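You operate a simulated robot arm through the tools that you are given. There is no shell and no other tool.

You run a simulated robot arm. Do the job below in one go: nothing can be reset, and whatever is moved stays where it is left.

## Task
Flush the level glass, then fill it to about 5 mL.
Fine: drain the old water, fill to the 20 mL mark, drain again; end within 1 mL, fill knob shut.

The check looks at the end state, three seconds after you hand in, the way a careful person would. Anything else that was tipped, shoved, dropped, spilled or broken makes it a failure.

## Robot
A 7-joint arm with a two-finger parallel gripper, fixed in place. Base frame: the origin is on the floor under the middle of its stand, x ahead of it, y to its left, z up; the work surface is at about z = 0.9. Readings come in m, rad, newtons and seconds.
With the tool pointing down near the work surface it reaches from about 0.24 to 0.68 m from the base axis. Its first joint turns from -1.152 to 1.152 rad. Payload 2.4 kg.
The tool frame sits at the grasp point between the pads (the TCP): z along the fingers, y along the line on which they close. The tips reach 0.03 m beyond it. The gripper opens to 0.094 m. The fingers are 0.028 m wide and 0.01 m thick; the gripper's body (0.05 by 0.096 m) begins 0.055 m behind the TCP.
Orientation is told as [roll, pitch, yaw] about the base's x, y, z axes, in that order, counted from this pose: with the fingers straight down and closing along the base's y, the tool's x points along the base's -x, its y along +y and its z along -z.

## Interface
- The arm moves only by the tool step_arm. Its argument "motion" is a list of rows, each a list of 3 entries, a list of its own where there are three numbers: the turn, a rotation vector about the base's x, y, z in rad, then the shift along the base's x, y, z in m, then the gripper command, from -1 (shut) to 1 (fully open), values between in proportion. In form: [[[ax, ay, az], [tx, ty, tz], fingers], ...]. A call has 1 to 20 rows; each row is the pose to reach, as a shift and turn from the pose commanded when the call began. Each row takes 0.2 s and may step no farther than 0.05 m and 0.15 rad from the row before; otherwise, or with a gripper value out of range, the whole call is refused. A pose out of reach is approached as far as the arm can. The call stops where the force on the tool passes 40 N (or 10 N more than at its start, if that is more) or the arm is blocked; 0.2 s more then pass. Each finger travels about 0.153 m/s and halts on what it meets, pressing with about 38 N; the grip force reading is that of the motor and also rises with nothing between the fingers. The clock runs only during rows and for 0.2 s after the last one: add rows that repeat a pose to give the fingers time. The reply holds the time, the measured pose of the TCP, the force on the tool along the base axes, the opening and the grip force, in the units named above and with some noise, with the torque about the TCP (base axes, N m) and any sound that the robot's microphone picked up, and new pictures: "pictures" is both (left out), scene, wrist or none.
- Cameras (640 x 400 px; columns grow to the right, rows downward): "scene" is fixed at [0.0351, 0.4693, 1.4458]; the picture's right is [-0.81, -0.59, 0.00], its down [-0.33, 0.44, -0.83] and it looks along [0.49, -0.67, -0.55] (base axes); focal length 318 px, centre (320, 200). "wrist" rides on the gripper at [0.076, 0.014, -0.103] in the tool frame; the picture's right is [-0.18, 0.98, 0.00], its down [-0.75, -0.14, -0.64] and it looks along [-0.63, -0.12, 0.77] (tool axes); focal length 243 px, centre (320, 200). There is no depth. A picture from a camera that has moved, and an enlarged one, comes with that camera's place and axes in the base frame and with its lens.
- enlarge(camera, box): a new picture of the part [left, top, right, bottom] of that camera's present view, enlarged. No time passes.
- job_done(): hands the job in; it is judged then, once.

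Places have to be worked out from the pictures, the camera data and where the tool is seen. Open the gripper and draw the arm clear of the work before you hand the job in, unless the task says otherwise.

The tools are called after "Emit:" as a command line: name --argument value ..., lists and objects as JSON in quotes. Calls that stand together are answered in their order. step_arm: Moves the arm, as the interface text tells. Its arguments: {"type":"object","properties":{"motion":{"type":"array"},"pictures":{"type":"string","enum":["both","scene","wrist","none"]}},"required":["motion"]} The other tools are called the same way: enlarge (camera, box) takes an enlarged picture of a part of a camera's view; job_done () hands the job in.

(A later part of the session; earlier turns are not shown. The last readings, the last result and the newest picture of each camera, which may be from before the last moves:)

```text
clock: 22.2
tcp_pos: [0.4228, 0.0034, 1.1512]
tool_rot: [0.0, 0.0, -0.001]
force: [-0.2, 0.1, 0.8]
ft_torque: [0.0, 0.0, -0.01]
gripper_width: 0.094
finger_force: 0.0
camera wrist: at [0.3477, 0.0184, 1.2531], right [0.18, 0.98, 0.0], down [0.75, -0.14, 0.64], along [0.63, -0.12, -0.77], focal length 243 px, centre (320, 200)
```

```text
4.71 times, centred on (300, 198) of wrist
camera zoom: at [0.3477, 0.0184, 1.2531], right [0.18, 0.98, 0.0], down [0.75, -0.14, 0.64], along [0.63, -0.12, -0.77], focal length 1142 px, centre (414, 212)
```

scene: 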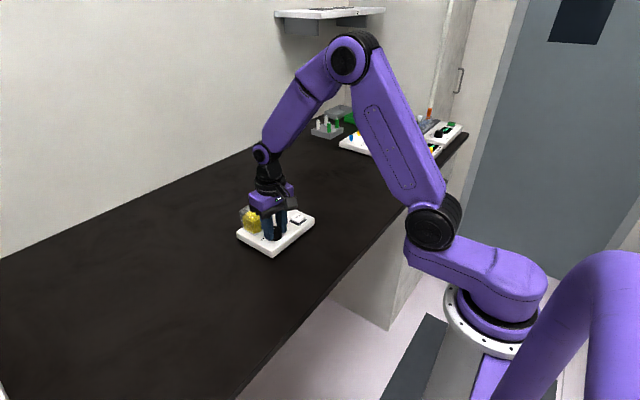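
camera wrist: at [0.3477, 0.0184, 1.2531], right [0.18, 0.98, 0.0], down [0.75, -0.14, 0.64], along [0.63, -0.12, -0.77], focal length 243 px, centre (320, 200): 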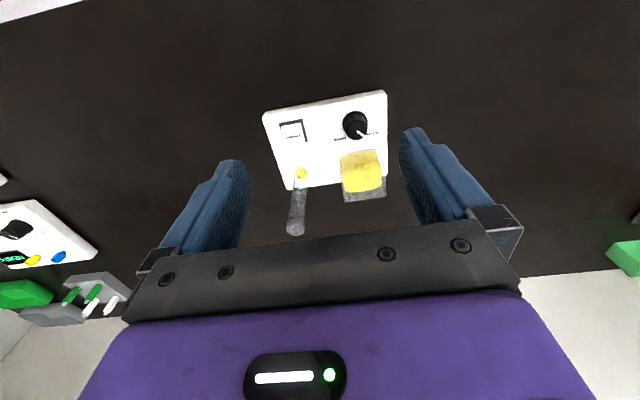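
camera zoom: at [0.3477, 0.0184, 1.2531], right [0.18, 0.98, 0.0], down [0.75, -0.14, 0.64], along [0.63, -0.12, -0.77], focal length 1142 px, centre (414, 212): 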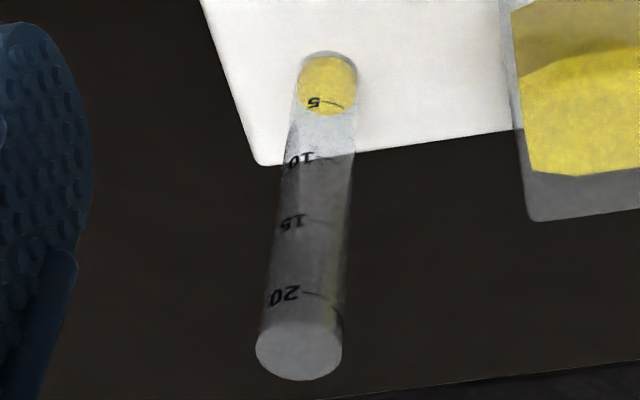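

The tank's yellow water is now coming in: the burst added about 0.75 mL and the knob is back at SHUT. For the 20 mL fill I'll open about 0.40 rad, let go, and withdraw to watch the level rise.

Emit:
step_arm --motion '[[[0, 0, 0], [0.03, 0.02, -0.02], 0.2], [[0, 0, 0], [0.061, 0.036, -0.04], 0.2], [[0, 0, 0], [0.061, 0.036, -0.085], 0.2], [[0, 0, 0], [0.061, 0.036, -0.13], 0.2], [[0, 0, 0], [0.061, 0.036, -0.17], 0.2], [[0, 0, 0], [0.061, 0.0365, -0.183], 0.2], [[0, 0, 0], [0.061, 0.0365, -0.183], -1], [[0, 0, 0], [0.061, 0.0365, -0.183], -1], [[0, 0, -0.14], [0.061, 0.0365, -0.183], -1], [[0, 0, -0.28], [0.061, 0.0365, -0.183], -1], [[0, 0, -0.4], [0.061, 0.0365, -0.183], -1], [[0, 0, -0.4], [0.061, 0.0365, -0.183], -1], [[0, 0, -0.4], [0.061, 0.0365, -0.183], 0.2], [[0, 0, -0.4], [0.061, 0.036, -0.14], 0.2], [[0, 0, -0.26], [0.051, 0.03, -0.1], 0.6], [[0, 0, -0.12], [0.041, 0.021, -0.055], 1], [[0, 0, 0], [0.02, 0.008, -0.015], 1], [[0, 0, 0], [0, 0, 0], 1]]' --pictures "wrist"

Emit:
enlarge --camera "wrist" --box '[325, 95, 390, 160]'

Emit:
enlarge --camera "scene" --box '[260, 165, 310, 220]'

Emit:
enlarge --camera "wrist" --box '[265, 155, 335, 240]'

```text
clock: 26.0
tcp_pos: [0.422, 0.0025, 1.1493]
tool_rot: [0.0, -0.001, 0.003]
force: [-0.4, -0.2, -0.9]
ft_torque: [-0.01, 0.01, 0.02]
gripper_width: 0.0943
finger_force: 0.1
camera wrist: at [0.3464, 0.0182, 1.2526], right [0.18, 0.98, 0.0], down [0.75, -0.14, 0.64], along [0.63, -0.12, -0.77], focal length 243 px, centre (320, 200)
```

wrist: 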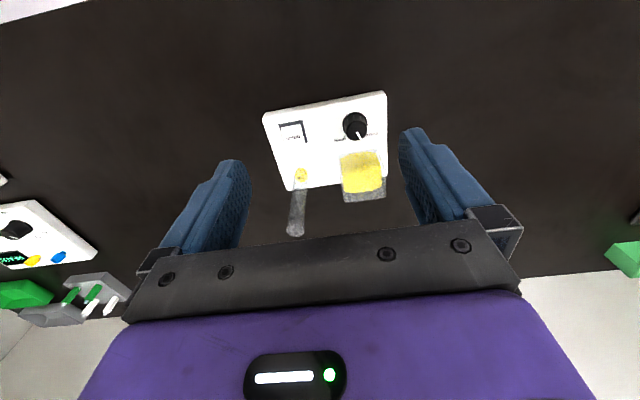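

```text
6.15 times, centred on (358, 128) of wrist
camera zoom: at [0.3464, 0.0182, 1.2526], right [0.18, 0.98, 0.0], down [0.75, -0.14, 0.64], along [0.63, -0.12, -0.77], focal length 1493 px, centre (89, 646)
```

zoom: 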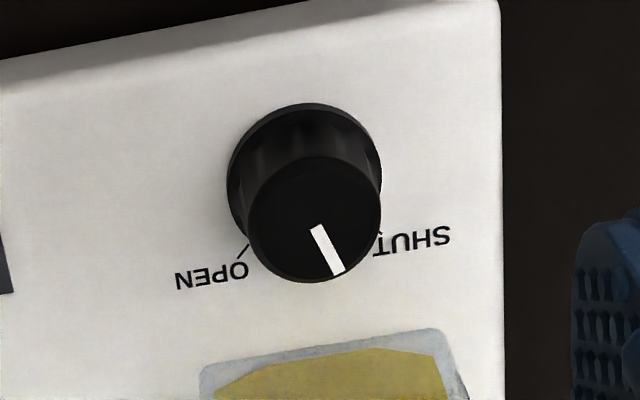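

```text
7.27 times, centred on (285, 192) of scene
camera zoom: at [0.0351, 0.4693, 1.4458], right [-0.81, -0.59, 0.0], down [-0.33, 0.44, -0.83], along [0.49, -0.67, -0.55], focal length 2316 px, centre (574, 254)
```

zoom: 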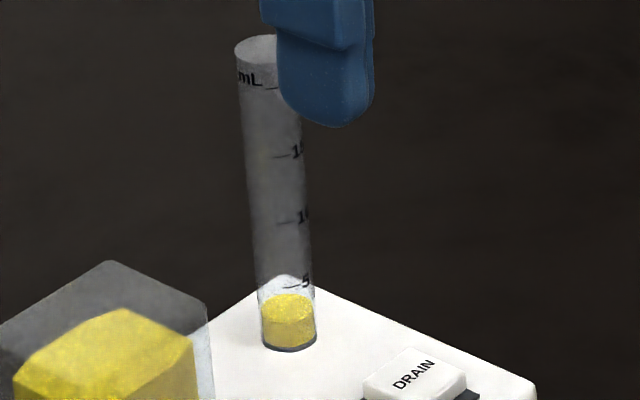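

```text
4.71 times, centred on (300, 198) of wrist
camera zoom: at [0.3464, 0.0182, 1.2526], right [0.18, 0.98, 0.0], down [0.75, -0.14, 0.64], along [0.63, -0.12, -0.77], focal length 1142 px, centre (414, 212)
```

zoom: 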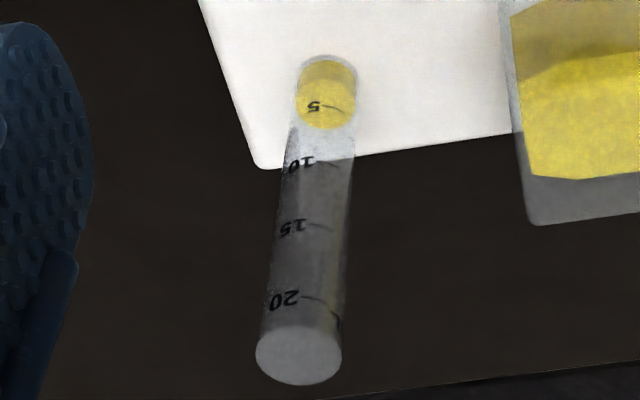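

The yellow level is about 2.6 mL and rising at roughly 1 mL/s. I'll wait 4 s here and re-read to get the rate.

Emit:
step_arm --motion '[[[0, 0, 0], [0, 0, 0], 1], [[0, 0, 0], [0, 0, 0], 1], [[0, 0, 0], [0, 0, 0], 1], [[0, 0, 0], [0, 0, 0], 1], [[0, 0, 0], [0, 0, 0], 1], [[0, 0, 0], [0, 0, 0], 1], [[0, 0, 0], [0, 0, 0], 1], [[0, 0, 0], [0, 0, 0], 1], [[0, 0, 0], [0, 0, 0], 1], [[0, 0, 0], [0, 0, 0], 1], [[0, 0, 0], [0, 0, 0], 1], [[0, 0, 0], [0, 0, 0], 1], [[0, 0, 0], [0, 0, 0], 1], [[0, 0, 0], [0, 0, 0], 1], [[0, 0, 0], [0, 0, 0], 1], [[0, 0, 0], [0, 0, 0], 1], [[0, 0, 0], [0, 0, 0], 1], [[0, 0, 0], [0, 0, 0], 1], [[0, 0, 0], [0, 0, 0], 1]]' --pictures "none"

Emit:
enlarge --camera "scene" --box '[260, 165, 310, 220]'

Emit:
enlarge --camera "wrist" --box '[265, 155, 335, 240]'

```text
clock: 30.0
tcp_pos: [0.4224, 0.0027, 1.1502]
tool_rot: [0.0, -0.001, 0.001]
force: [0.5, -0.1, 0.1]
ft_torque: [0.0, -0.01, -0.01]
gripper_width: 0.094
finger_force: 0.0
```

```text
7.27 times, centred on (285, 192) of scene
camera zoom: at [0.0351, 0.4693, 1.4458], right [-0.81, -0.59, 0.0], down [-0.33, 0.44, -0.83], along [0.49, -0.67, -0.55], focal length 2316 px, centre (574, 254)
```

zoom: 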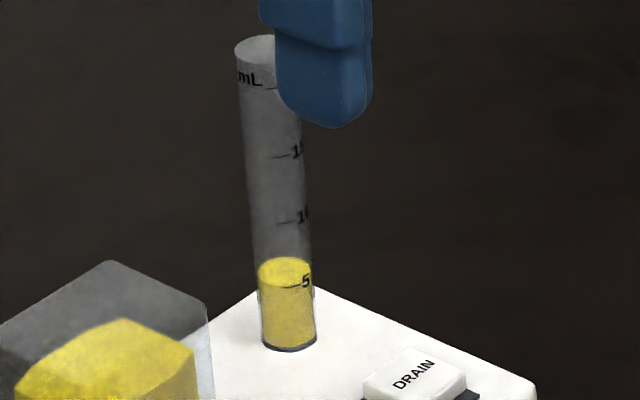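

```text
4.71 times, centred on (300, 198) of wrist
camera zoom: at [0.3468, 0.0185, 1.2522], right [0.18, 0.98, 0.0], down [0.75, -0.14, 0.64], along [0.63, -0.12, -0.77], focal length 1142 px, centre (414, 212)
```

zoom: 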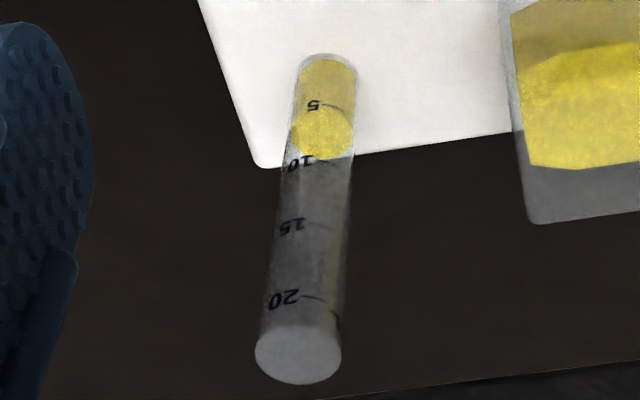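

Level is about 5.2 mL, rising at about 0.66 mL/s, so roughly 22 s remain to 20 mL. I'll narrow the fingers and shift slightly so they don't cover the upper scale, and keep waiting.

Emit:
step_arm --motion '[[[0, 0, 0], [0, -0.01, 0], 0.2], [[0, 0, 0], [0, -0.01, 0], 0.2], [[0, 0, 0], [0, -0.01, 0], 0.2], [[0, 0, 0], [0, -0.01, 0], 0.2], [[0, 0, 0], [0, -0.01, 0], 0.2], [[0, 0, 0], [0, -0.01, 0], 0.2], [[0, 0, 0], [0, -0.01, 0], 0.2], [[0, 0, 0], [0, -0.01, 0], 0.2], [[0, 0, 0], [0, -0.01, 0], 0.2], [[0, 0, 0], [0, -0.01, 0], 0.2], [[0, 0, 0], [0, -0.01, 0], 0.2], [[0, 0, 0], [0, -0.01, 0], 0.2], [[0, 0, 0], [0, -0.01, 0], 0.2], [[0, 0, 0], [0, -0.01, 0], 0.2], [[0, 0, 0], [0, -0.01, 0], 0.2], [[0, 0, 0], [0, -0.01, 0], 0.2], [[0, 0, 0], [0, -0.01, 0], 0.2], [[0, 0, 0], [0, -0.01, 0], 0.2], [[0, 0, 0], [0, -0.01, 0], 0.2]]' --pictures "none"

Emit:
enlarge --camera "scene" --box '[260, 165, 310, 220]'

Emit:
enlarge --camera "wrist" --box '[265, 155, 335, 240]'

```text
clock: 34.0
tcp_pos: [0.4221, -0.0077, 1.1513]
tool_rot: [0.001, 0.0, 0.001]
force: [-1.0, -0.4, 0.2]
ft_torque: [0.0, -0.03, 0.02]
gripper_width: 0.0564
finger_force: 0.1
```

```text
7.27 times, centred on (285, 192) of scene
camera zoom: at [0.0351, 0.4693, 1.4458], right [-0.81, -0.59, 0.0], down [-0.33, 0.44, -0.83], along [0.49, -0.67, -0.55], focal length 2316 px, centre (574, 254)
```

zoom: 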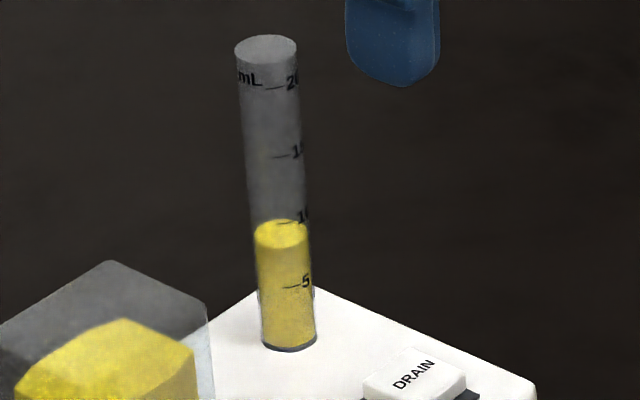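

```text
4.71 times, centred on (300, 198) of wrist
camera zoom: at [0.3466, 0.0079, 1.2521], right [0.18, 0.98, 0.0], down [0.75, -0.14, 0.64], along [0.63, -0.12, -0.77], focal length 1142 px, centre (414, 212)
```

zoom: 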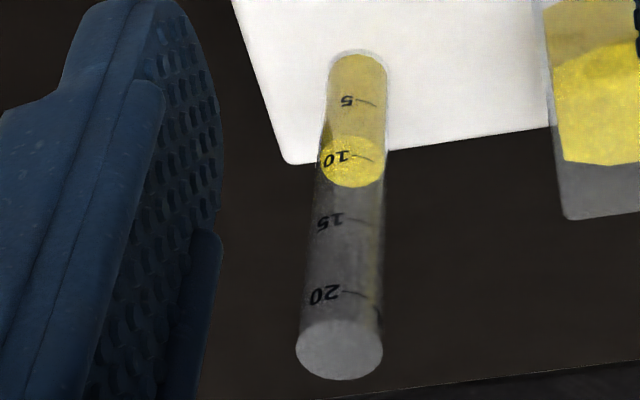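

Level is about 8.0 mL at 0.70 mL/s, and the whole scale is visible now. I'll wait about 8 s more and read again.

Emit:
step_arm --motion '[[[0, 0, 0], [0, 0, 0], 0.2], [[0, 0, 0], [0, 0, 0], 0.2], [[0, 0, 0], [0, 0, 0], 0.2], [[0, 0, 0], [0, 0, 0], 0.2], [[0, 0, 0], [0, 0, 0], 0.2], [[0, 0, 0], [0, 0, 0], 0.2], [[0, 0, 0], [0, 0, 0], 0.2], [[0, 0, 0], [0, 0, 0], 0.2], [[0, 0, 0], [0, 0, 0], 0.2], [[0, 0, 0], [0, 0, 0], 0.2], [[0, 0, 0], [0, 0, 0], 0.2], [[0, 0, 0], [0, 0, 0], 0.2], [[0, 0, 0], [0, 0, 0], 0.2], [[0, 0, 0], [0, 0, 0], 0.2], [[0, 0, 0], [0, 0, 0], 0.2], [[0, 0, 0], [0, 0, 0], 0.2], [[0, 0, 0], [0, 0, 0], 0.2], [[0, 0, 0], [0, 0, 0], 0.2], [[0, 0, 0], [0, 0, 0], 0.2]]' --pictures "none"

Emit:
step_arm --motion '[[[0, 0, 0], [0, 0, 0], 0.2], [[0, 0, 0], [0, 0, 0], 0.2], [[0, 0, 0], [0, 0, 0], 0.2], [[0, 0, 0], [0, 0, 0], 0.2], [[0, 0, 0], [0, 0, 0], 0.2], [[0, 0, 0], [0, 0, 0], 0.2], [[0, 0, 0], [0, 0, 0], 0.2], [[0, 0, 0], [0, 0, 0], 0.2], [[0, 0, 0], [0, 0, 0], 0.2], [[0, 0, 0], [0, 0, 0], 0.2], [[0, 0, 0], [0, 0, 0], 0.2], [[0, 0, 0], [0, 0, 0], 0.2], [[0, 0, 0], [0, 0, 0], 0.2], [[0, 0, 0], [0, 0, 0], 0.2], [[0, 0, 0], [0, 0, 0], 0.2], [[0, 0, 0], [0, 0, 0], 0.2], [[0, 0, 0], [0, 0, 0], 0.2], [[0, 0, 0], [0, 0, 0], 0.2], [[0, 0, 0], [0, 0, 0], 0.2]]' --pictures "none"

Emit:
enlarge --camera "scene" --box '[260, 165, 310, 220]'

Emit:
enlarge --camera "wrist" --box '[265, 155, 335, 240]'

```text
clock: 38.0
tcp_pos: [0.4227, -0.0071, 1.1499]
tool_rot: [0.001, 0.0, 0.001]
force: [-0.3, -0.1, 0.3]
ft_torque: [-0.02, -0.02, -0.01]
gripper_width: 0.0563
finger_force: 0.0
```

```text
clock: 42.0
tcp_pos: [0.4223, -0.0062, 1.1498]
tool_rot: [0.0, -0.001, 0.0]
force: [-0.5, -0.6, 0.5]
ft_torque: [0.02, -0.01, 0.0]
gripper_width: 0.0565
finger_force: 0.0
```

```text
7.27 times, centred on (285, 192) of scene
camera zoom: at [0.0351, 0.4693, 1.4458], right [-0.81, -0.59, 0.0], down [-0.33, 0.44, -0.83], along [0.49, -0.67, -0.55], focal length 2316 px, centre (574, 254)
```

zoom: 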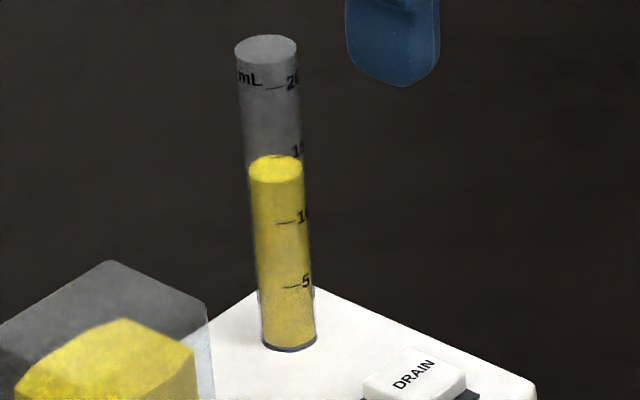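

```text
4.71 times, centred on (300, 198) of wrist
camera zoom: at [0.3466, 0.0079, 1.2521], right [0.18, 0.98, 0.0], down [0.75, -0.14, 0.64], along [0.63, -0.12, -0.77], focal length 1142 px, centre (414, 212)
```

zoom: 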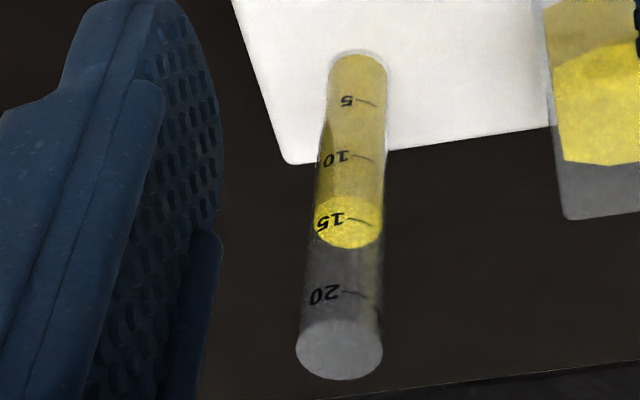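

Level is about 13.1 mL at 0.65 mL/s, so 20 mL should come near t = 52.5. I'll wait until about t = 48 and read once more.

Emit:
step_arm --motion '[[[0, 0, 0], [0, 0, 0], 0.2], [[0, 0, 0], [0, 0, 0], 0.2], [[0, 0, 0], [0, 0, 0], 0.2], [[0, 0, 0], [0, 0, 0], 0.2], [[0, 0, 0], [0, 0, 0], 0.2], [[0, 0, 0], [0, 0, 0], 0.2], [[0, 0, 0], [0, 0, 0], 0.2], [[0, 0, 0], [0, 0, 0], 0.2], [[0, 0, 0], [0, 0, 0], 0.2], [[0, 0, 0], [0, 0, 0], 0.2], [[0, 0, 0], [0, 0, 0], 0.2], [[0, 0, 0], [0, 0, 0], 0.2], [[0, 0, 0], [0, 0, 0], 0.2], [[0, 0, 0], [0, 0, 0], 0.2], [[0, 0, 0], [0, 0, 0], 0.2], [[0, 0, 0], [0, 0, 0], 0.2], [[0, 0, 0], [0, 0, 0], 0.2], [[0, 0, 0], [0, 0, 0], 0.2], [[0, 0, 0], [0, 0, 0], 0.2]]' --pictures "none"

Emit:
step_arm --motion '[[[0, 0, 0], [0, 0, 0], 0.2], [[0, 0, 0], [0, 0, 0], 0.2], [[0, 0, 0], [0, 0, 0], 0.2], [[0, 0, 0], [0, 0, 0], 0.2], [[0, 0, 0], [0, 0, 0], 0.2], [[0, 0, 0], [0, 0, 0], 0.2], [[0, 0, 0], [0, 0, 0], 0.2], [[0, 0, 0], [0, 0, 0], 0.2], [[0, 0, 0], [0, 0, 0], 0.2]]' --pictures "none"

Emit:
enlarge --camera "scene" --box '[260, 165, 310, 220]'

Emit:
enlarge --camera "scene" --box '[265, 165, 295, 190]'

Emit:
enlarge --camera "wrist" --box '[265, 155, 335, 240]'

```text
clock: 46.0
tcp_pos: [0.4227, -0.0075, 1.1488]
tool_rot: [0.0, 0.001, -0.001]
force: [-0.1, -0.8, 0.6]
ft_torque: [0.01, 0.04, 0.0]
gripper_width: 0.0565
finger_force: 0.0
```

```text
clock: 48.0
tcp_pos: [0.4231, -0.0069, 1.1496]
tool_rot: [0.002, 0.001, 0.001]
force: [0.1, 0.4, -1.2]
ft_torque: [-0.02, -0.01, -0.01]
gripper_width: 0.0564
finger_force: 0.1
```

```text
7.27 times, centred on (285, 192) of scene
camera zoom: at [0.0351, 0.4693, 1.4458], right [-0.81, -0.59, 0.0], down [-0.33, 0.44, -0.83], along [0.49, -0.67, -0.55], focal length 2316 px, centre (574, 254)
```

zoom: 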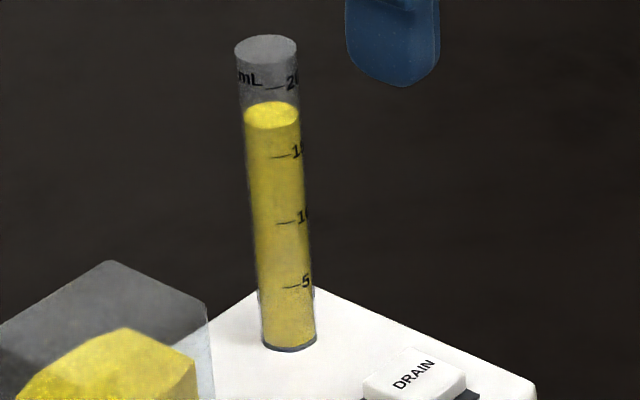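

```text
16.00 times, centred on (280, 178) of scene
camera zoom: at [0.0351, 0.4693, 1.4458], right [-0.81, -0.59, 0.0], down [-0.33, 0.44, -0.83], along [0.49, -0.67, -0.55], focal length 5094 px, centre (960, 560)
```

zoom: 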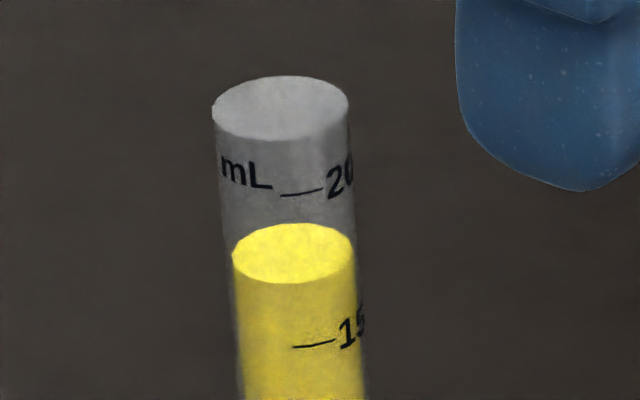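

```text
4.71 times, centred on (300, 198) of wrist
camera zoom: at [0.3466, 0.0079, 1.2521], right [0.18, 0.98, 0.0], down [0.75, -0.14, 0.64], along [0.63, -0.12, -0.77], focal length 1142 px, centre (414, 212)
```

zoom: 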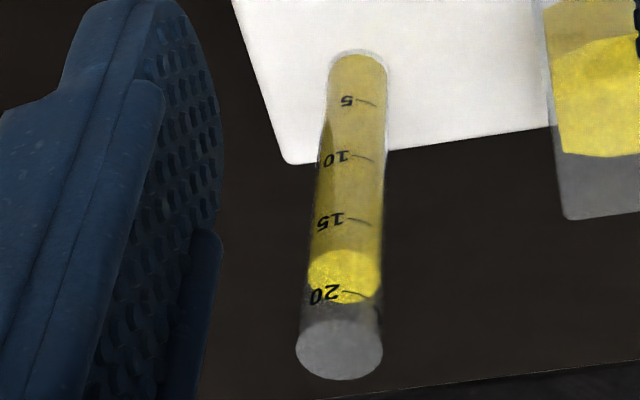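

Level is about 17.0 mL at a steady 0.65 mL/s, so 20 mL comes near t = 52.6. I'll wait 2.4 s, then go down and grip the knob so the shutting turn lands at that moment.

Emit:
step_arm --motion '[[[0, 0, 0], [0, 0, 0], 0.2], [[0, 0, 0], [0, 0, 0], 0.2], [[0, 0, 0], [0, 0, 0], 0.2], [[0, 0, 0], [0, 0, 0], 0.2], [[0, 0, 0], [0, 0, 0], 0.2], [[0, 0, 0], [0, 0, 0], 0.2], [[0, 0, 0], [0, 0, 0], 0.2], [[0, 0, 0], [0, 0, 0], 0.2], [[0, 0, 0], [0, 0, 0], 0.2], [[0, 0, 0], [0, 0, 0], 0.2], [[0, 0, 0], [0, 0, 0], 0.2], [[0, 0, 0], [0, 0, 0], 0.2], [[0, 0, 0], [0.02, 0.02, -0.03], 0.2], [[0, 0, 0], [0.045, 0.0465, -0.05], 0.2], [[0, 0, 0], [0.061, 0.0465, -0.09], 0.2], [[0, 0, 0], [0.061, 0.0465, -0.135], 0.2], [[0, 0, 0], [0.061, 0.0465, -0.175], 0.2], [[0, 0, 0], [0.061, 0.0465, -0.183], 0.2], [[0, 0, 0], [0.061, 0.0465, -0.183], -1], [[0, 0, 0], [0.061, 0.0465, -0.183], -1]]' --pictures "none"

Emit:
step_arm --motion '[[[0, 0, 0.14], [0, 0, 0], -1], [[0, 0, 0.28], [0, 0, 0], -1], [[0, 0, 0.42], [0, 0, 0], -1], [[0, 0, 0.55], [0, 0, 0], -1], [[0, 0, 0.55], [0, 0, 0], -1]]' --pictures "wrist"

```text
clock: 52.2
tcp_pos: [0.485, 0.0396, 0.9662]
tool_rot: [0.0, 0.001, 0.001]
force: [0.5, 5.2, 0.5]
ft_torque: [-0.3, -0.55, 0.02]
gripper_width: 0.0293
finger_force: 37.8
```

```text
clock: 53.4
tcp_pos: [0.4848, 0.0397, 0.965]
tool_rot: [-0.001, 0.001, 0.551]
force: [-1.1, 5.5, 2.7]
ft_torque: [0.22, -0.06, -0.28]
gripper_width: 0.0292
finger_force: 37.6
camera wrist: at [0.4135, 0.0124, 1.0689], right [-0.36, 0.93, 0.0], down [0.72, 0.27, 0.64], along [0.6, 0.23, -0.77], focal length 243 px, centre (320, 200)
```

wrist: 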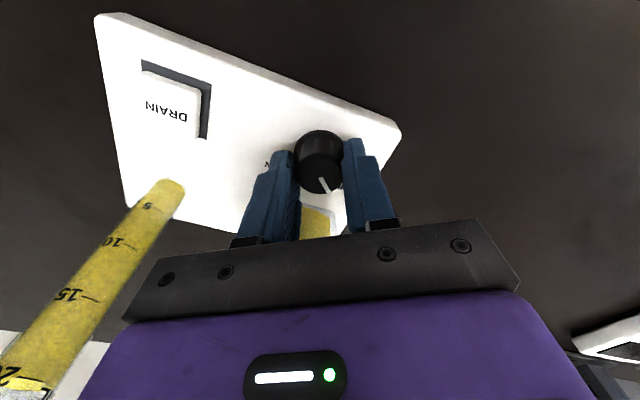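

From this yaw the wrist camera sees the glass while gripping, which will help the final fill. The knob is against its SHUT stop (-0.28 N·m). I'll release, withdraw, and read the level.

Emit:
step_arm --motion '[[[0, 0, 0], [0, 0, 0], 0.2], [[0, 0, 0], [0, 0, 0], 0.2], [[0, 0, 0], [0, 0, 0.045], 0.2], [[0, 0, -0.14], [-0.01, -0.01, 0.09], 0.2], [[0, 0, -0.28], [-0.02, -0.025, 0.13], 0.2], [[0, 0, -0.42], [-0.045, -0.04, 0.165], 0.2], [[0, 0, -0.55], [-0.061, -0.0465, 0.183], 0.2], [[0, 0, -0.55], [-0.061, -0.0465, 0.183], 0.2]]' --pictures "wrist"

Emit:
enlarge --camera "scene" --box '[265, 165, 295, 190]'

Emit:
enlarge --camera "wrist" --box '[265, 155, 335, 240]'

Emit:
enlarge --camera "wrist" --box '[325, 95, 390, 160]'

```text
clock: 55.2
tcp_pos: [0.4226, -0.0069, 1.1512]
tool_rot: [0.0, -0.001, -0.001]
force: [-0.1, 0.5, -0.1]
ft_torque: [0.0, 0.01, 0.0]
gripper_width: 0.0563
finger_force: 0.0
camera wrist: at [0.3482, 0.0079, 1.253], right [0.19, 0.98, 0.0], down [0.75, -0.14, 0.64], along [0.63, -0.12, -0.77], focal length 243 px, centre (320, 200)
```

wrist: 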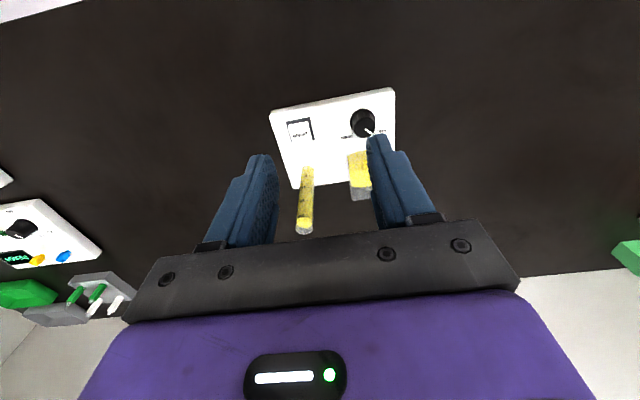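

```text
16.00 times, centred on (280, 178) of scene
camera zoom: at [0.0351, 0.4693, 1.4458], right [-0.81, -0.59, 0.0], down [-0.33, 0.44, -0.83], along [0.49, -0.67, -0.55], focal length 5094 px, centre (960, 560)
```

zoom: 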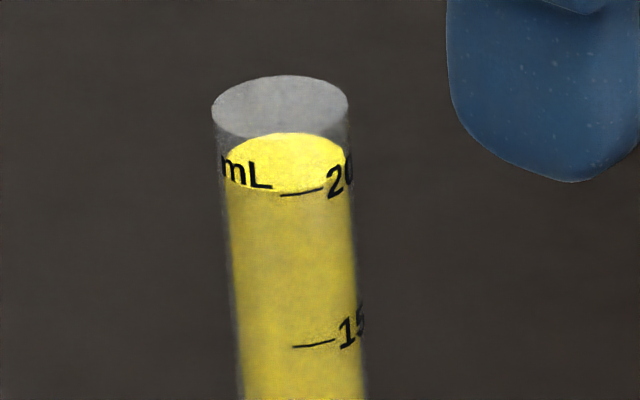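

```text
4.71 times, centred on (300, 198) of wrist
camera zoom: at [0.3482, 0.0079, 1.253], right [0.19, 0.98, 0.0], down [0.75, -0.14, 0.64], along [0.63, -0.12, -0.77], focal length 1142 px, centre (414, 212)
```

zoom: 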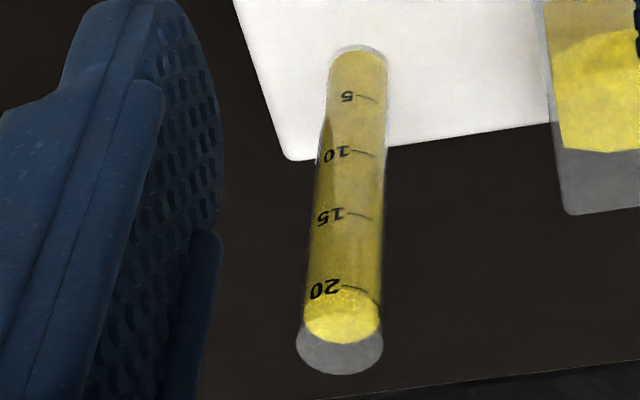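

```text
6.15 times, centred on (358, 128) of wrist
camera zoom: at [0.3482, 0.0079, 1.253], right [0.19, 0.98, 0.0], down [0.75, -0.14, 0.64], along [0.63, -0.12, -0.77], focal length 1493 px, centre (89, 646)
```

zoom: 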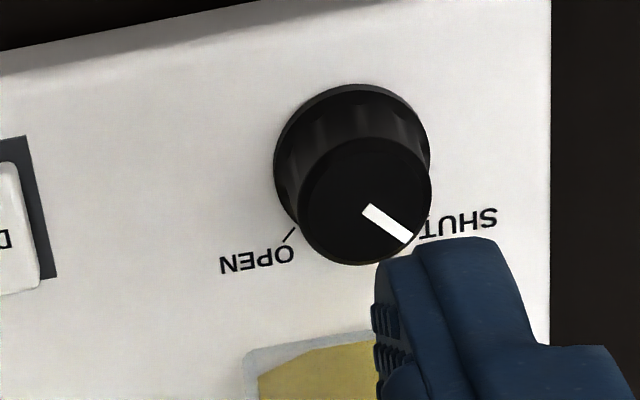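

The meniscus sits right on the 20 mL tick and the knob is at SHUT. Next is the second drain: I'll close the fingers, go over DRAIN, press as before, and hold.

Emit:
step_arm --motion '[[[0, 0, 0], [0.03, -0.018, 0], -1], [[0, 0, 0], [0.059, -0.037, -0.01], -1], [[0, 0, 0], [0.059, -0.037, -0.05], -1], [[0, 0, 0], [0.059, -0.037, -0.095], -1], [[0, 0, 0], [0.059, -0.037, -0.14], -1], [[0, 0, 0], [0.059, -0.037, -0.165], -1], [[0, 0, 0], [0.059, -0.037, -0.175], -1], [[0, 0, 0], [0.059, -0.037, -0.18], -1], [[0, 0, 0], [0.059, -0.037, -0.183], -1], [[0, 0, 0], [0.059, -0.037, -0.183], -1], [[0, 0, 0], [0.059, -0.037, -0.183], -1], [[0, 0, 0], [0.059, -0.037, -0.183], -1], [[0, 0, 0], [0.059, -0.037, -0.183], -1]]' --pictures "none"

Emit:
enlarge --camera "scene" --box '[250, 165, 320, 245]'

```text
clock: 58.0
tcp_pos: [0.4837, -0.0434, 0.9676]
tool_rot: [-0.002, -0.004, 0.0]
force: [-5.9, 1.0, 33.4]
ft_torque: [0.05, 0.2, -0.02]
gripper_width: 0.0
finger_force: 32.3
heard: click
```

```text
5.00 times, centred on (285, 205) of scene
camera zoom: at [0.0344, 0.4694, 1.4458], right [-0.81, -0.59, 0.0], down [-0.33, 0.44, -0.83], along [0.49, -0.67, -0.55], focal length 1592 px, centre (495, 175)
```

zoom: 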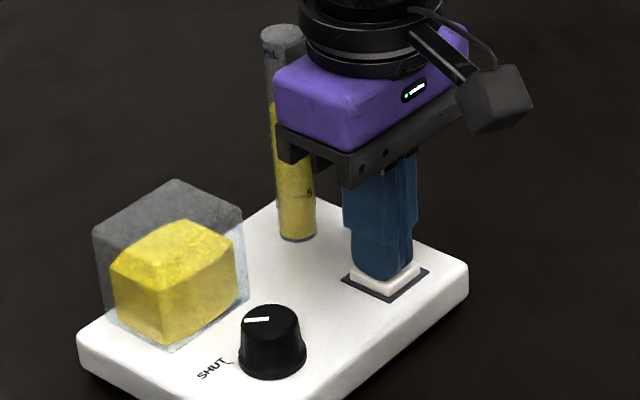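

The click was heard and the level is dropping at 33 N of press. I'll keep holding with slightly less push.

Emit:
step_arm --motion '[[[0, 0, 0], [0, 0, 0.0004], -1], [[0, 0, 0], [0, 0, 0.0004], -1], [[0, 0, 0], [0, 0, 0.0004], -1], [[0, 0, 0], [0, 0, 0.0004], -1], [[0, 0, 0], [0, 0, 0.0004], -1], [[0, 0, 0], [0, 0, 0.0004], -1], [[0, 0, 0], [0, 0, 0.0004], -1], [[0, 0, 0], [0, 0, 0.0004], -1], [[0, 0, 0], [0, 0, 0.0004], -1], [[0, 0, 0], [0, 0, 0.0004], -1], [[0, 0, 0], [0, 0, 0.0004], -1], [[0, 0, 0], [0, 0, 0.0004], -1]]' --pictures "none"

Emit:
enlarge --camera "scene" --box '[270, 190, 300, 220]'

```text
clock: 60.6
tcp_pos: [0.4824, -0.0433, 0.9682]
tool_rot: [-0.002, -0.001, 0.0]
force: [0.5, 6.0, 29.9]
ft_torque: [0.22, 0.03, 0.03]
gripper_width: 0.0
finger_force: 33.2
```

```text
13.33 times, centred on (285, 205) of scene
camera zoom: at [0.0347, 0.4695, 1.4458], right [-0.81, -0.59, 0.0], down [-0.33, 0.44, -0.83], along [0.49, -0.67, -0.55], focal length 4245 px, centre (787, 133)
```

zoom: 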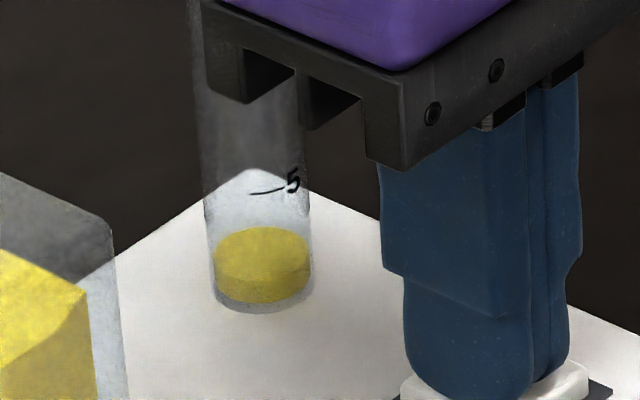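

It's down to about 1 mL. I'll hold a few seconds more until only the bottom film remains.

Emit:
step_arm --motion '[[[0, 0, 0], [0, 0.0005, 0.0002], -1], [[0, 0, 0], [0, 0.0005, 0.0002], -1], [[0, 0, 0], [0, 0.0005, 0.0002], -1], [[0, 0, 0], [0, 0.0005, 0.0002], -1], [[0, 0, 0], [0, 0.0005, 0.0002], -1], [[0, 0, 0], [0, 0.0005, 0.0002], -1], [[0, 0, 0], [0, 0.0005, 0.0002], -1], [[0, 0, 0], [0, 0.0005, 0.0002], -1], [[0, 0, 0], [0, 0.0005, 0.0002], -1], [[0, 0, 0], [0, 0.0005, 0.0002], -1], [[0, 0, 0], [0, 0.0005, 0.0002], -1], [[0, 0, 0], [0, 0.0005, 0.0002], -1], [[0, 0, 0], [0, 0.0005, 0.0002], -1], [[0, 0, 0], [0, 0.0005, 0.0002], -1], [[0, 0, 0], [0, 0.0005, 0.0002], -1]]' --pictures "none"

Emit:
enlarge --camera "scene" --box '[270, 190, 300, 220]'

```text
clock: 63.8
tcp_pos: [0.4821, -0.0426, 0.9686]
tool_rot: [0.001, -0.001, 0.0]
force: [3.6, -4.0, 25.7]
ft_torque: [-0.12, -0.06, -0.02]
gripper_width: 0.0
finger_force: 33.1
```

```text
13.33 times, centred on (285, 205) of scene
camera zoom: at [0.0348, 0.4692, 1.4459], right [-0.81, -0.59, 0.0], down [-0.33, 0.44, -0.83], along [0.49, -0.67, -0.55], focal length 4245 px, centre (787, 133)
```

zoom: 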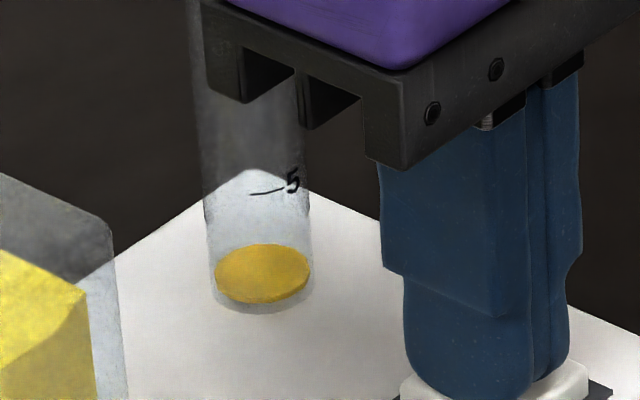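

The glass is empty again, back at the same bottom film as before. Now the final fill: I'll release DRAIN, grip the knob, open it the same 0.40 rad, let go, and withdraw to watch.

Emit:
step_arm --motion '[[[0, 0, 0], [0, 0, 0.03], -1], [[0, 0, 0], [0, 0, 0.07], -1], [[0, 0, 0], [0, 0, 0.09], -0.2], [[0, 0, 0], [0.001, 0.04, 0.09], 0.2], [[0, 0, 0], [0.002, 0.083, 0.085], 0.2], [[0, 0, 0], [0.002, 0.083, 0.04], 0.2], [[0, 0, 0], [0.002, 0.0833, 0.005], 0.2], [[0, 0, 0], [0.002, 0.0833, -0.0006], 0.2], [[0, 0, 0], [0.002, 0.0833, -0.0006], -1], [[0, 0, 0], [0.002, 0.0833, -0.0006], -1], [[0, 0, -0.14], [0.002, 0.0833, -0.0006], -1], [[0, 0, -0.28], [0.002, 0.0833, -0.0006], -1], [[0, 0, -0.4], [0.002, 0.0833, -0.0006], -1], [[0, 0, -0.4], [0.002, 0.0833, -0.0006], -1], [[0, 0, -0.4], [0.002, 0.0833, -0.0006], 0.2], [[0, 0, -0.4], [0.002, 0.083, 0.044], 0.2], [[0, 0, -0.26], [-0.008, 0.075, 0.085], 0.2], [[0, 0, -0.12], [-0.02, 0.062, 0.125], 0.2], [[0, 0, 0], [-0.045, 0.045, 0.16], 0.2], [[0, 0, 0], [-0.059, 0.0365, 0.1824], 0.2]]' --pictures "wrist"

Emit:
enlarge --camera "scene" --box '[260, 185, 305, 220]'

Emit:
enlarge --camera "wrist" --box '[325, 95, 390, 160]'

```text
clock: 68.0
tcp_pos: [0.4219, -0.0055, 1.1466]
tool_rot: [0.0, -0.001, 0.002]
force: [-0.1, 0.4, 0.5]
ft_torque: [0.02, -0.02, 0.03]
gripper_width: 0.0563
finger_force: 0.0
camera wrist: at [0.347, 0.0089, 1.2494], right [0.18, 0.98, 0.0], down [0.75, -0.14, 0.64], along [0.63, -0.12, -0.77], focal length 243 px, centre (320, 200)
```

wrist: 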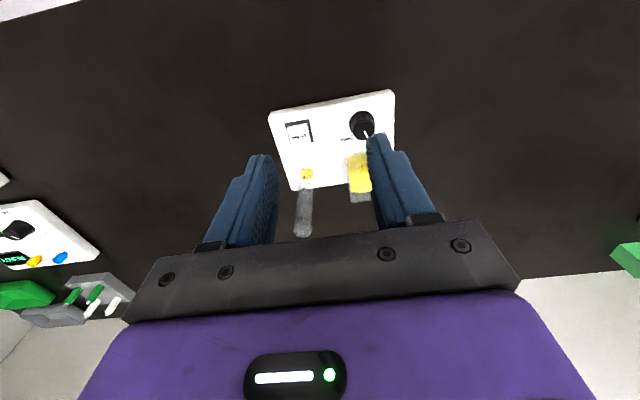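

```text
11.43 times, centred on (282, 202) of scene
camera zoom: at [0.0351, 0.4693, 1.4458], right [-0.81, -0.59, 0.0], down [-0.33, 0.44, -0.83], along [0.49, -0.67, -0.55], focal length 3639 px, centre (749, 171)
```

zoom: 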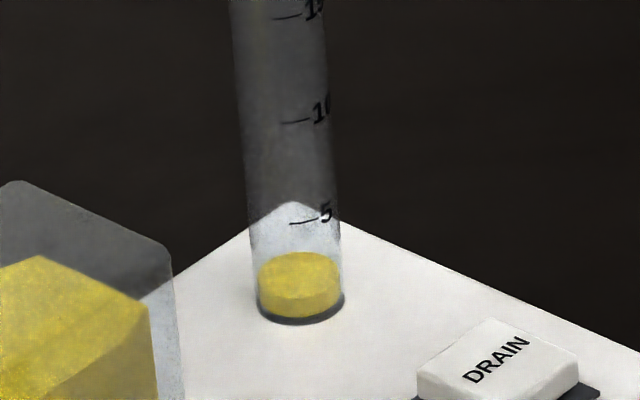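

```text
6.15 times, centred on (358, 128) of wrist
camera zoom: at [0.347, 0.0089, 1.2494], right [0.18, 0.98, 0.0], down [0.75, -0.14, 0.64], along [0.63, -0.12, -0.77], focal length 1493 px, centre (89, 646)
```

zoom: 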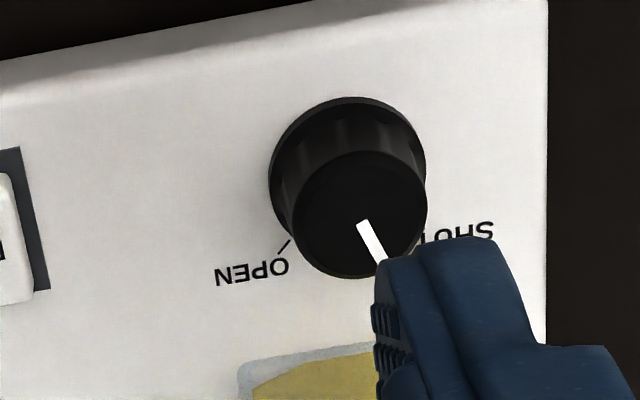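

The fill is running: about 1.2 mL at t = 68, with the knob at the same opening as before. I'll wait 2.4 s and read again to fix the rate.

Emit:
step_arm --motion '[[[0, 0, 0], [0, 0, 0], 0.2], [[0, 0, 0], [0, 0, 0], 0.2], [[0, 0, 0], [0, 0, 0], 0.2], [[0, 0, 0], [0, 0, 0], 0.2], [[0, 0, 0], [0, 0, 0], 0.2], [[0, 0, 0], [0, 0, 0], 0.2], [[0, 0, 0], [0, 0, 0], 0.2], [[0, 0, 0], [0, 0, 0], 0.2], [[0, 0, 0], [0, 0, 0], 0.2], [[0, 0, 0], [0, 0, 0], 0.2], [[0, 0, 0], [0, 0, 0], 0.2]]' --pictures "none"

Emit:
enlarge --camera "scene" --box '[260, 185, 305, 220]'

Emit:
enlarge --camera "scene" --box '[270, 190, 300, 220]'

```text
clock: 70.4
tcp_pos: [0.4231, -0.0061, 1.1457]
tool_rot: [0.0, 0.001, 0.0]
force: [-0.6, -0.4, -0.8]
ft_torque: [-0.01, 0.03, -0.02]
gripper_width: 0.0563
finger_force: 0.1
```

```text
11.43 times, centred on (282, 202) of scene
camera zoom: at [0.0351, 0.4693, 1.4458], right [-0.81, -0.59, 0.0], down [-0.33, 0.44, -0.83], along [0.49, -0.67, -0.55], focal length 3639 px, centre (749, 171)
```

zoom: 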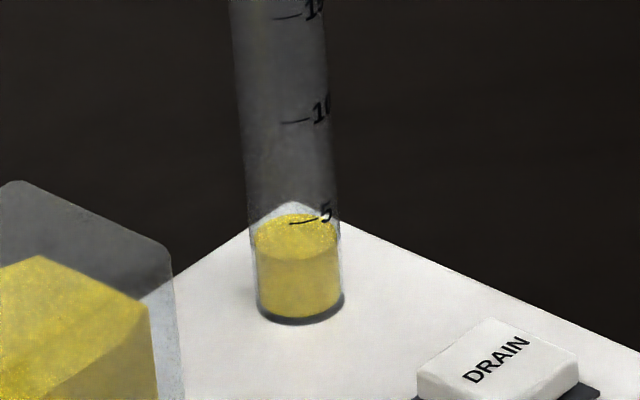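

```text
13.33 times, centred on (285, 205) of scene
camera zoom: at [0.0351, 0.4693, 1.4458], right [-0.81, -0.59, 0.0], down [-0.33, 0.44, -0.83], along [0.49, -0.67, -0.55], focal length 4245 px, centre (787, 133)
```

zoom: 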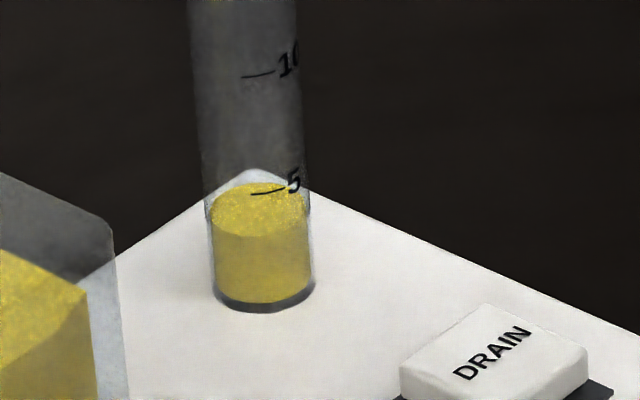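

Level is about 2.95 mL at roughly 0.68 mL/s, so the shutting turn should start near t = 73.0. I'll wait 1 s, descend (3 mm shallower, since the arm reads slightly low), grip, and turn firmly to the SHUT stop.

Emit:
step_arm --motion '[[[0, 0, 0], [0, 0, 0], 0.2], [[0, 0, 0], [0, 0, 0], 0.2], [[0, 0, 0], [0, 0, 0], 0.2], [[0, 0, 0], [0, 0, 0], 0.2], [[0, 0, 0], [0, 0, 0], 0.2], [[0, 0, 0], [0.02, 0.02, -0.03], 0.2], [[0, 0, 0], [0.045, 0.046, -0.05], 0.2], [[0, 0, 0], [0.061, 0.046, -0.09], 0.2], [[0, 0, 0], [0.061, 0.046, -0.135], 0.2], [[0, 0, 0], [0.061, 0.046, -0.173], 0.2], [[0, 0, 0], [0.061, 0.046, -0.18], 0.2], [[0, 0, 0], [0.061, 0.046, -0.18], -1], [[0, 0, 0], [0.061, 0.046, -0.18], -1], [[0, 0, 0.14], [0.061, 0.046, -0.18], -1], [[0, 0, 0.28], [0.061, 0.046, -0.18], -1], [[0, 0, 0.42], [0.061, 0.046, -0.18], -1], [[0, 0, 0.55], [0.061, 0.046, -0.18], -1], [[0, 0, 0.55], [0.061, 0.046, -0.18], -1]]' --pictures "wrist"

Emit:
enlarge --camera "wrist" --box '[0, 150, 220, 400]'

```text
clock: 74.2
tcp_pos: [0.4843, 0.0381, 0.9707]
tool_rot: [0.0, 0.0, 0.552]
force: [1.1, -0.3, 0.6]
ft_torque: [0.18, -0.2, -0.26]
gripper_width: 0.0291
finger_force: 38.5
camera wrist: at [0.4129, 0.0121, 1.0722], right [-0.36, 0.93, 0.0], down [0.72, 0.27, 0.64], along [0.6, 0.23, -0.77], focal length 243 px, centre (320, 200)
```

wrist: 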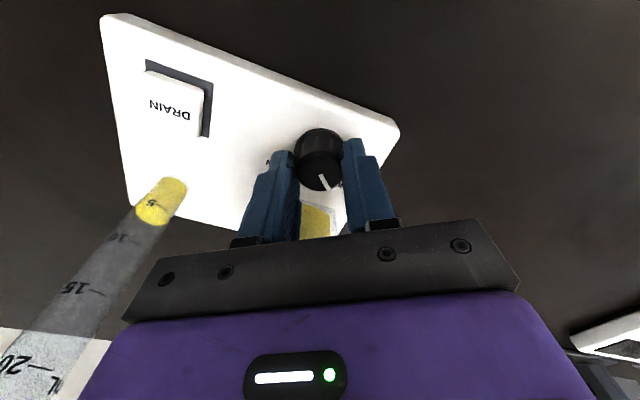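

```text
1.60 times, centred on (110, 275) of wrist
camera zoom: at [0.4129, 0.0121, 1.0722], right [-0.36, 0.93, 0.0], down [0.72, 0.27, 0.64], along [0.6, 0.23, -0.77], focal length 388 px, centre (656, 80)
```

zoom: 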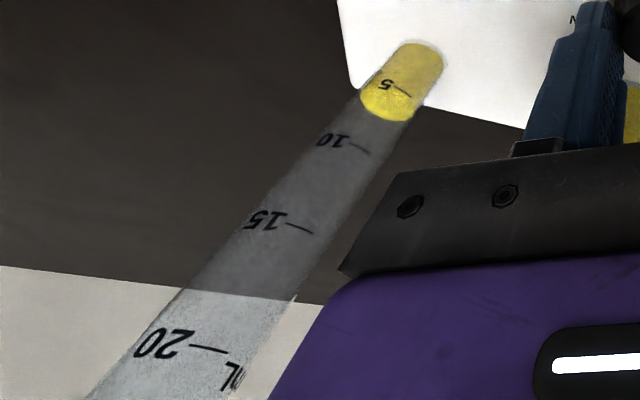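

The turn reached the SHUT stop again (-0.26 N·m). I'll release, withdraw, and read the level and pointer.

Emit:
step_arm --motion '[[[0, 0, 0], [0, 0, 0], 0.2], [[0, 0, 0], [0, 0, 0], 0.2], [[0, 0, 0], [0, 0, 0.045], 0.2], [[0, 0, -0.14], [-0.01, -0.01, 0.09], 0.2], [[0, 0, -0.28], [-0.02, -0.025, 0.13], 0.2], [[0, 0, -0.42], [-0.045, -0.04, 0.165], 0.2], [[0, 0, -0.55], [-0.061, -0.0465, 0.183], 0.6], [[0, 0, -0.55], [-0.061, -0.0465, 0.183], 1], [[0, 0, -0.55], [-0.061, -0.0465, 0.183], 1]]' --pictures "both"

Emit:
enlarge --camera "scene" --box '[270, 190, 300, 220]'

Emit:
enlarge --camera "wrist" --box '[325, 90, 400, 160]'

Emit:
enlarge --camera "wrist" --box '[285, 155, 325, 190]'

```text
clock: 76.2
tcp_pos: [0.4234, -0.009, 1.1539]
tool_rot: [0.0, 0.0, -0.001]
force: [-0.5, 0.4, 0.3]
ft_torque: [0.03, 0.0, 0.0]
gripper_width: 0.0939
finger_force: 0.0
camera wrist: at [0.3476, 0.0057, 1.2563], right [0.19, 0.98, 0.0], down [0.75, -0.14, 0.64], along [0.63, -0.12, -0.77], focal length 243 px, centre (320, 200)
```

scene: 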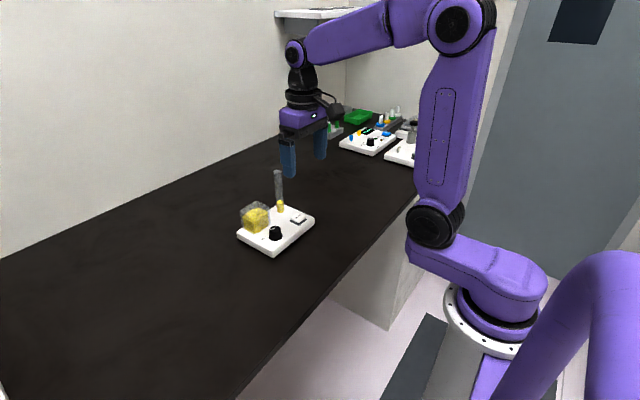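
wrist: 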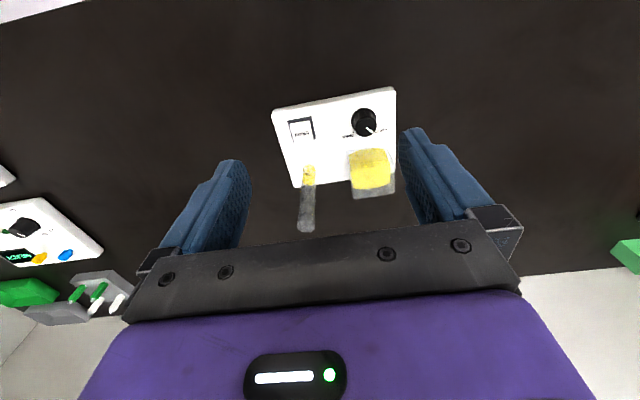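

```text
13.33 times, centred on (285, 205) of scene
camera zoom: at [0.0351, 0.4693, 1.4458], right [-0.81, -0.59, 0.0], down [-0.33, 0.44, -0.83], along [0.49, -0.67, -0.55], focal length 4245 px, centre (787, 133)
```

zoom: 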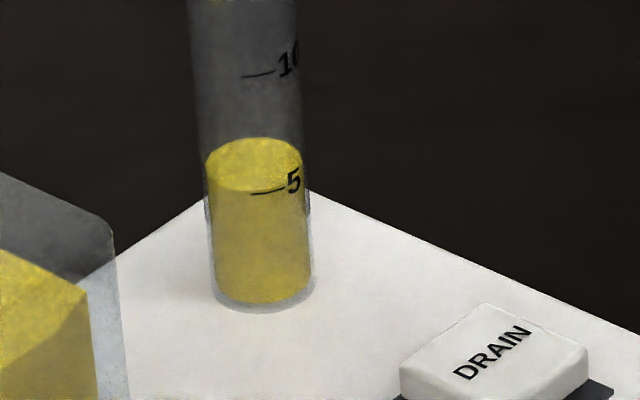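

```text
5.71 times, centred on (362, 125) of wrist
camera zoom: at [0.3476, 0.0057, 1.2563], right [0.19, 0.98, 0.0], down [0.75, -0.14, 0.64], along [0.63, -0.12, -0.77], focal length 1386 px, centre (77, 629)
```

zoom: 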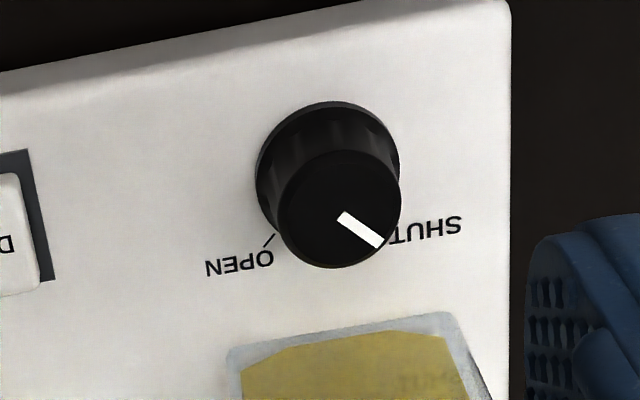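

```text
11.43 times, centred on (305, 172) of wrist
camera zoom: at [0.3476, 0.0057, 1.2563], right [0.19, 0.98, 0.0], down [0.75, -0.14, 0.64], along [0.63, -0.12, -0.77], focal length 2773 px, centre (491, 514)
```

zoom: 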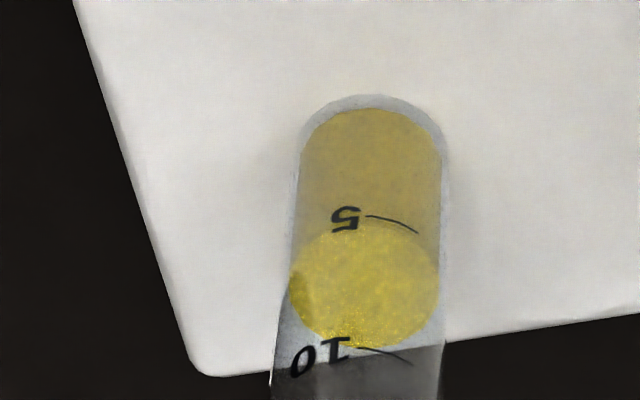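

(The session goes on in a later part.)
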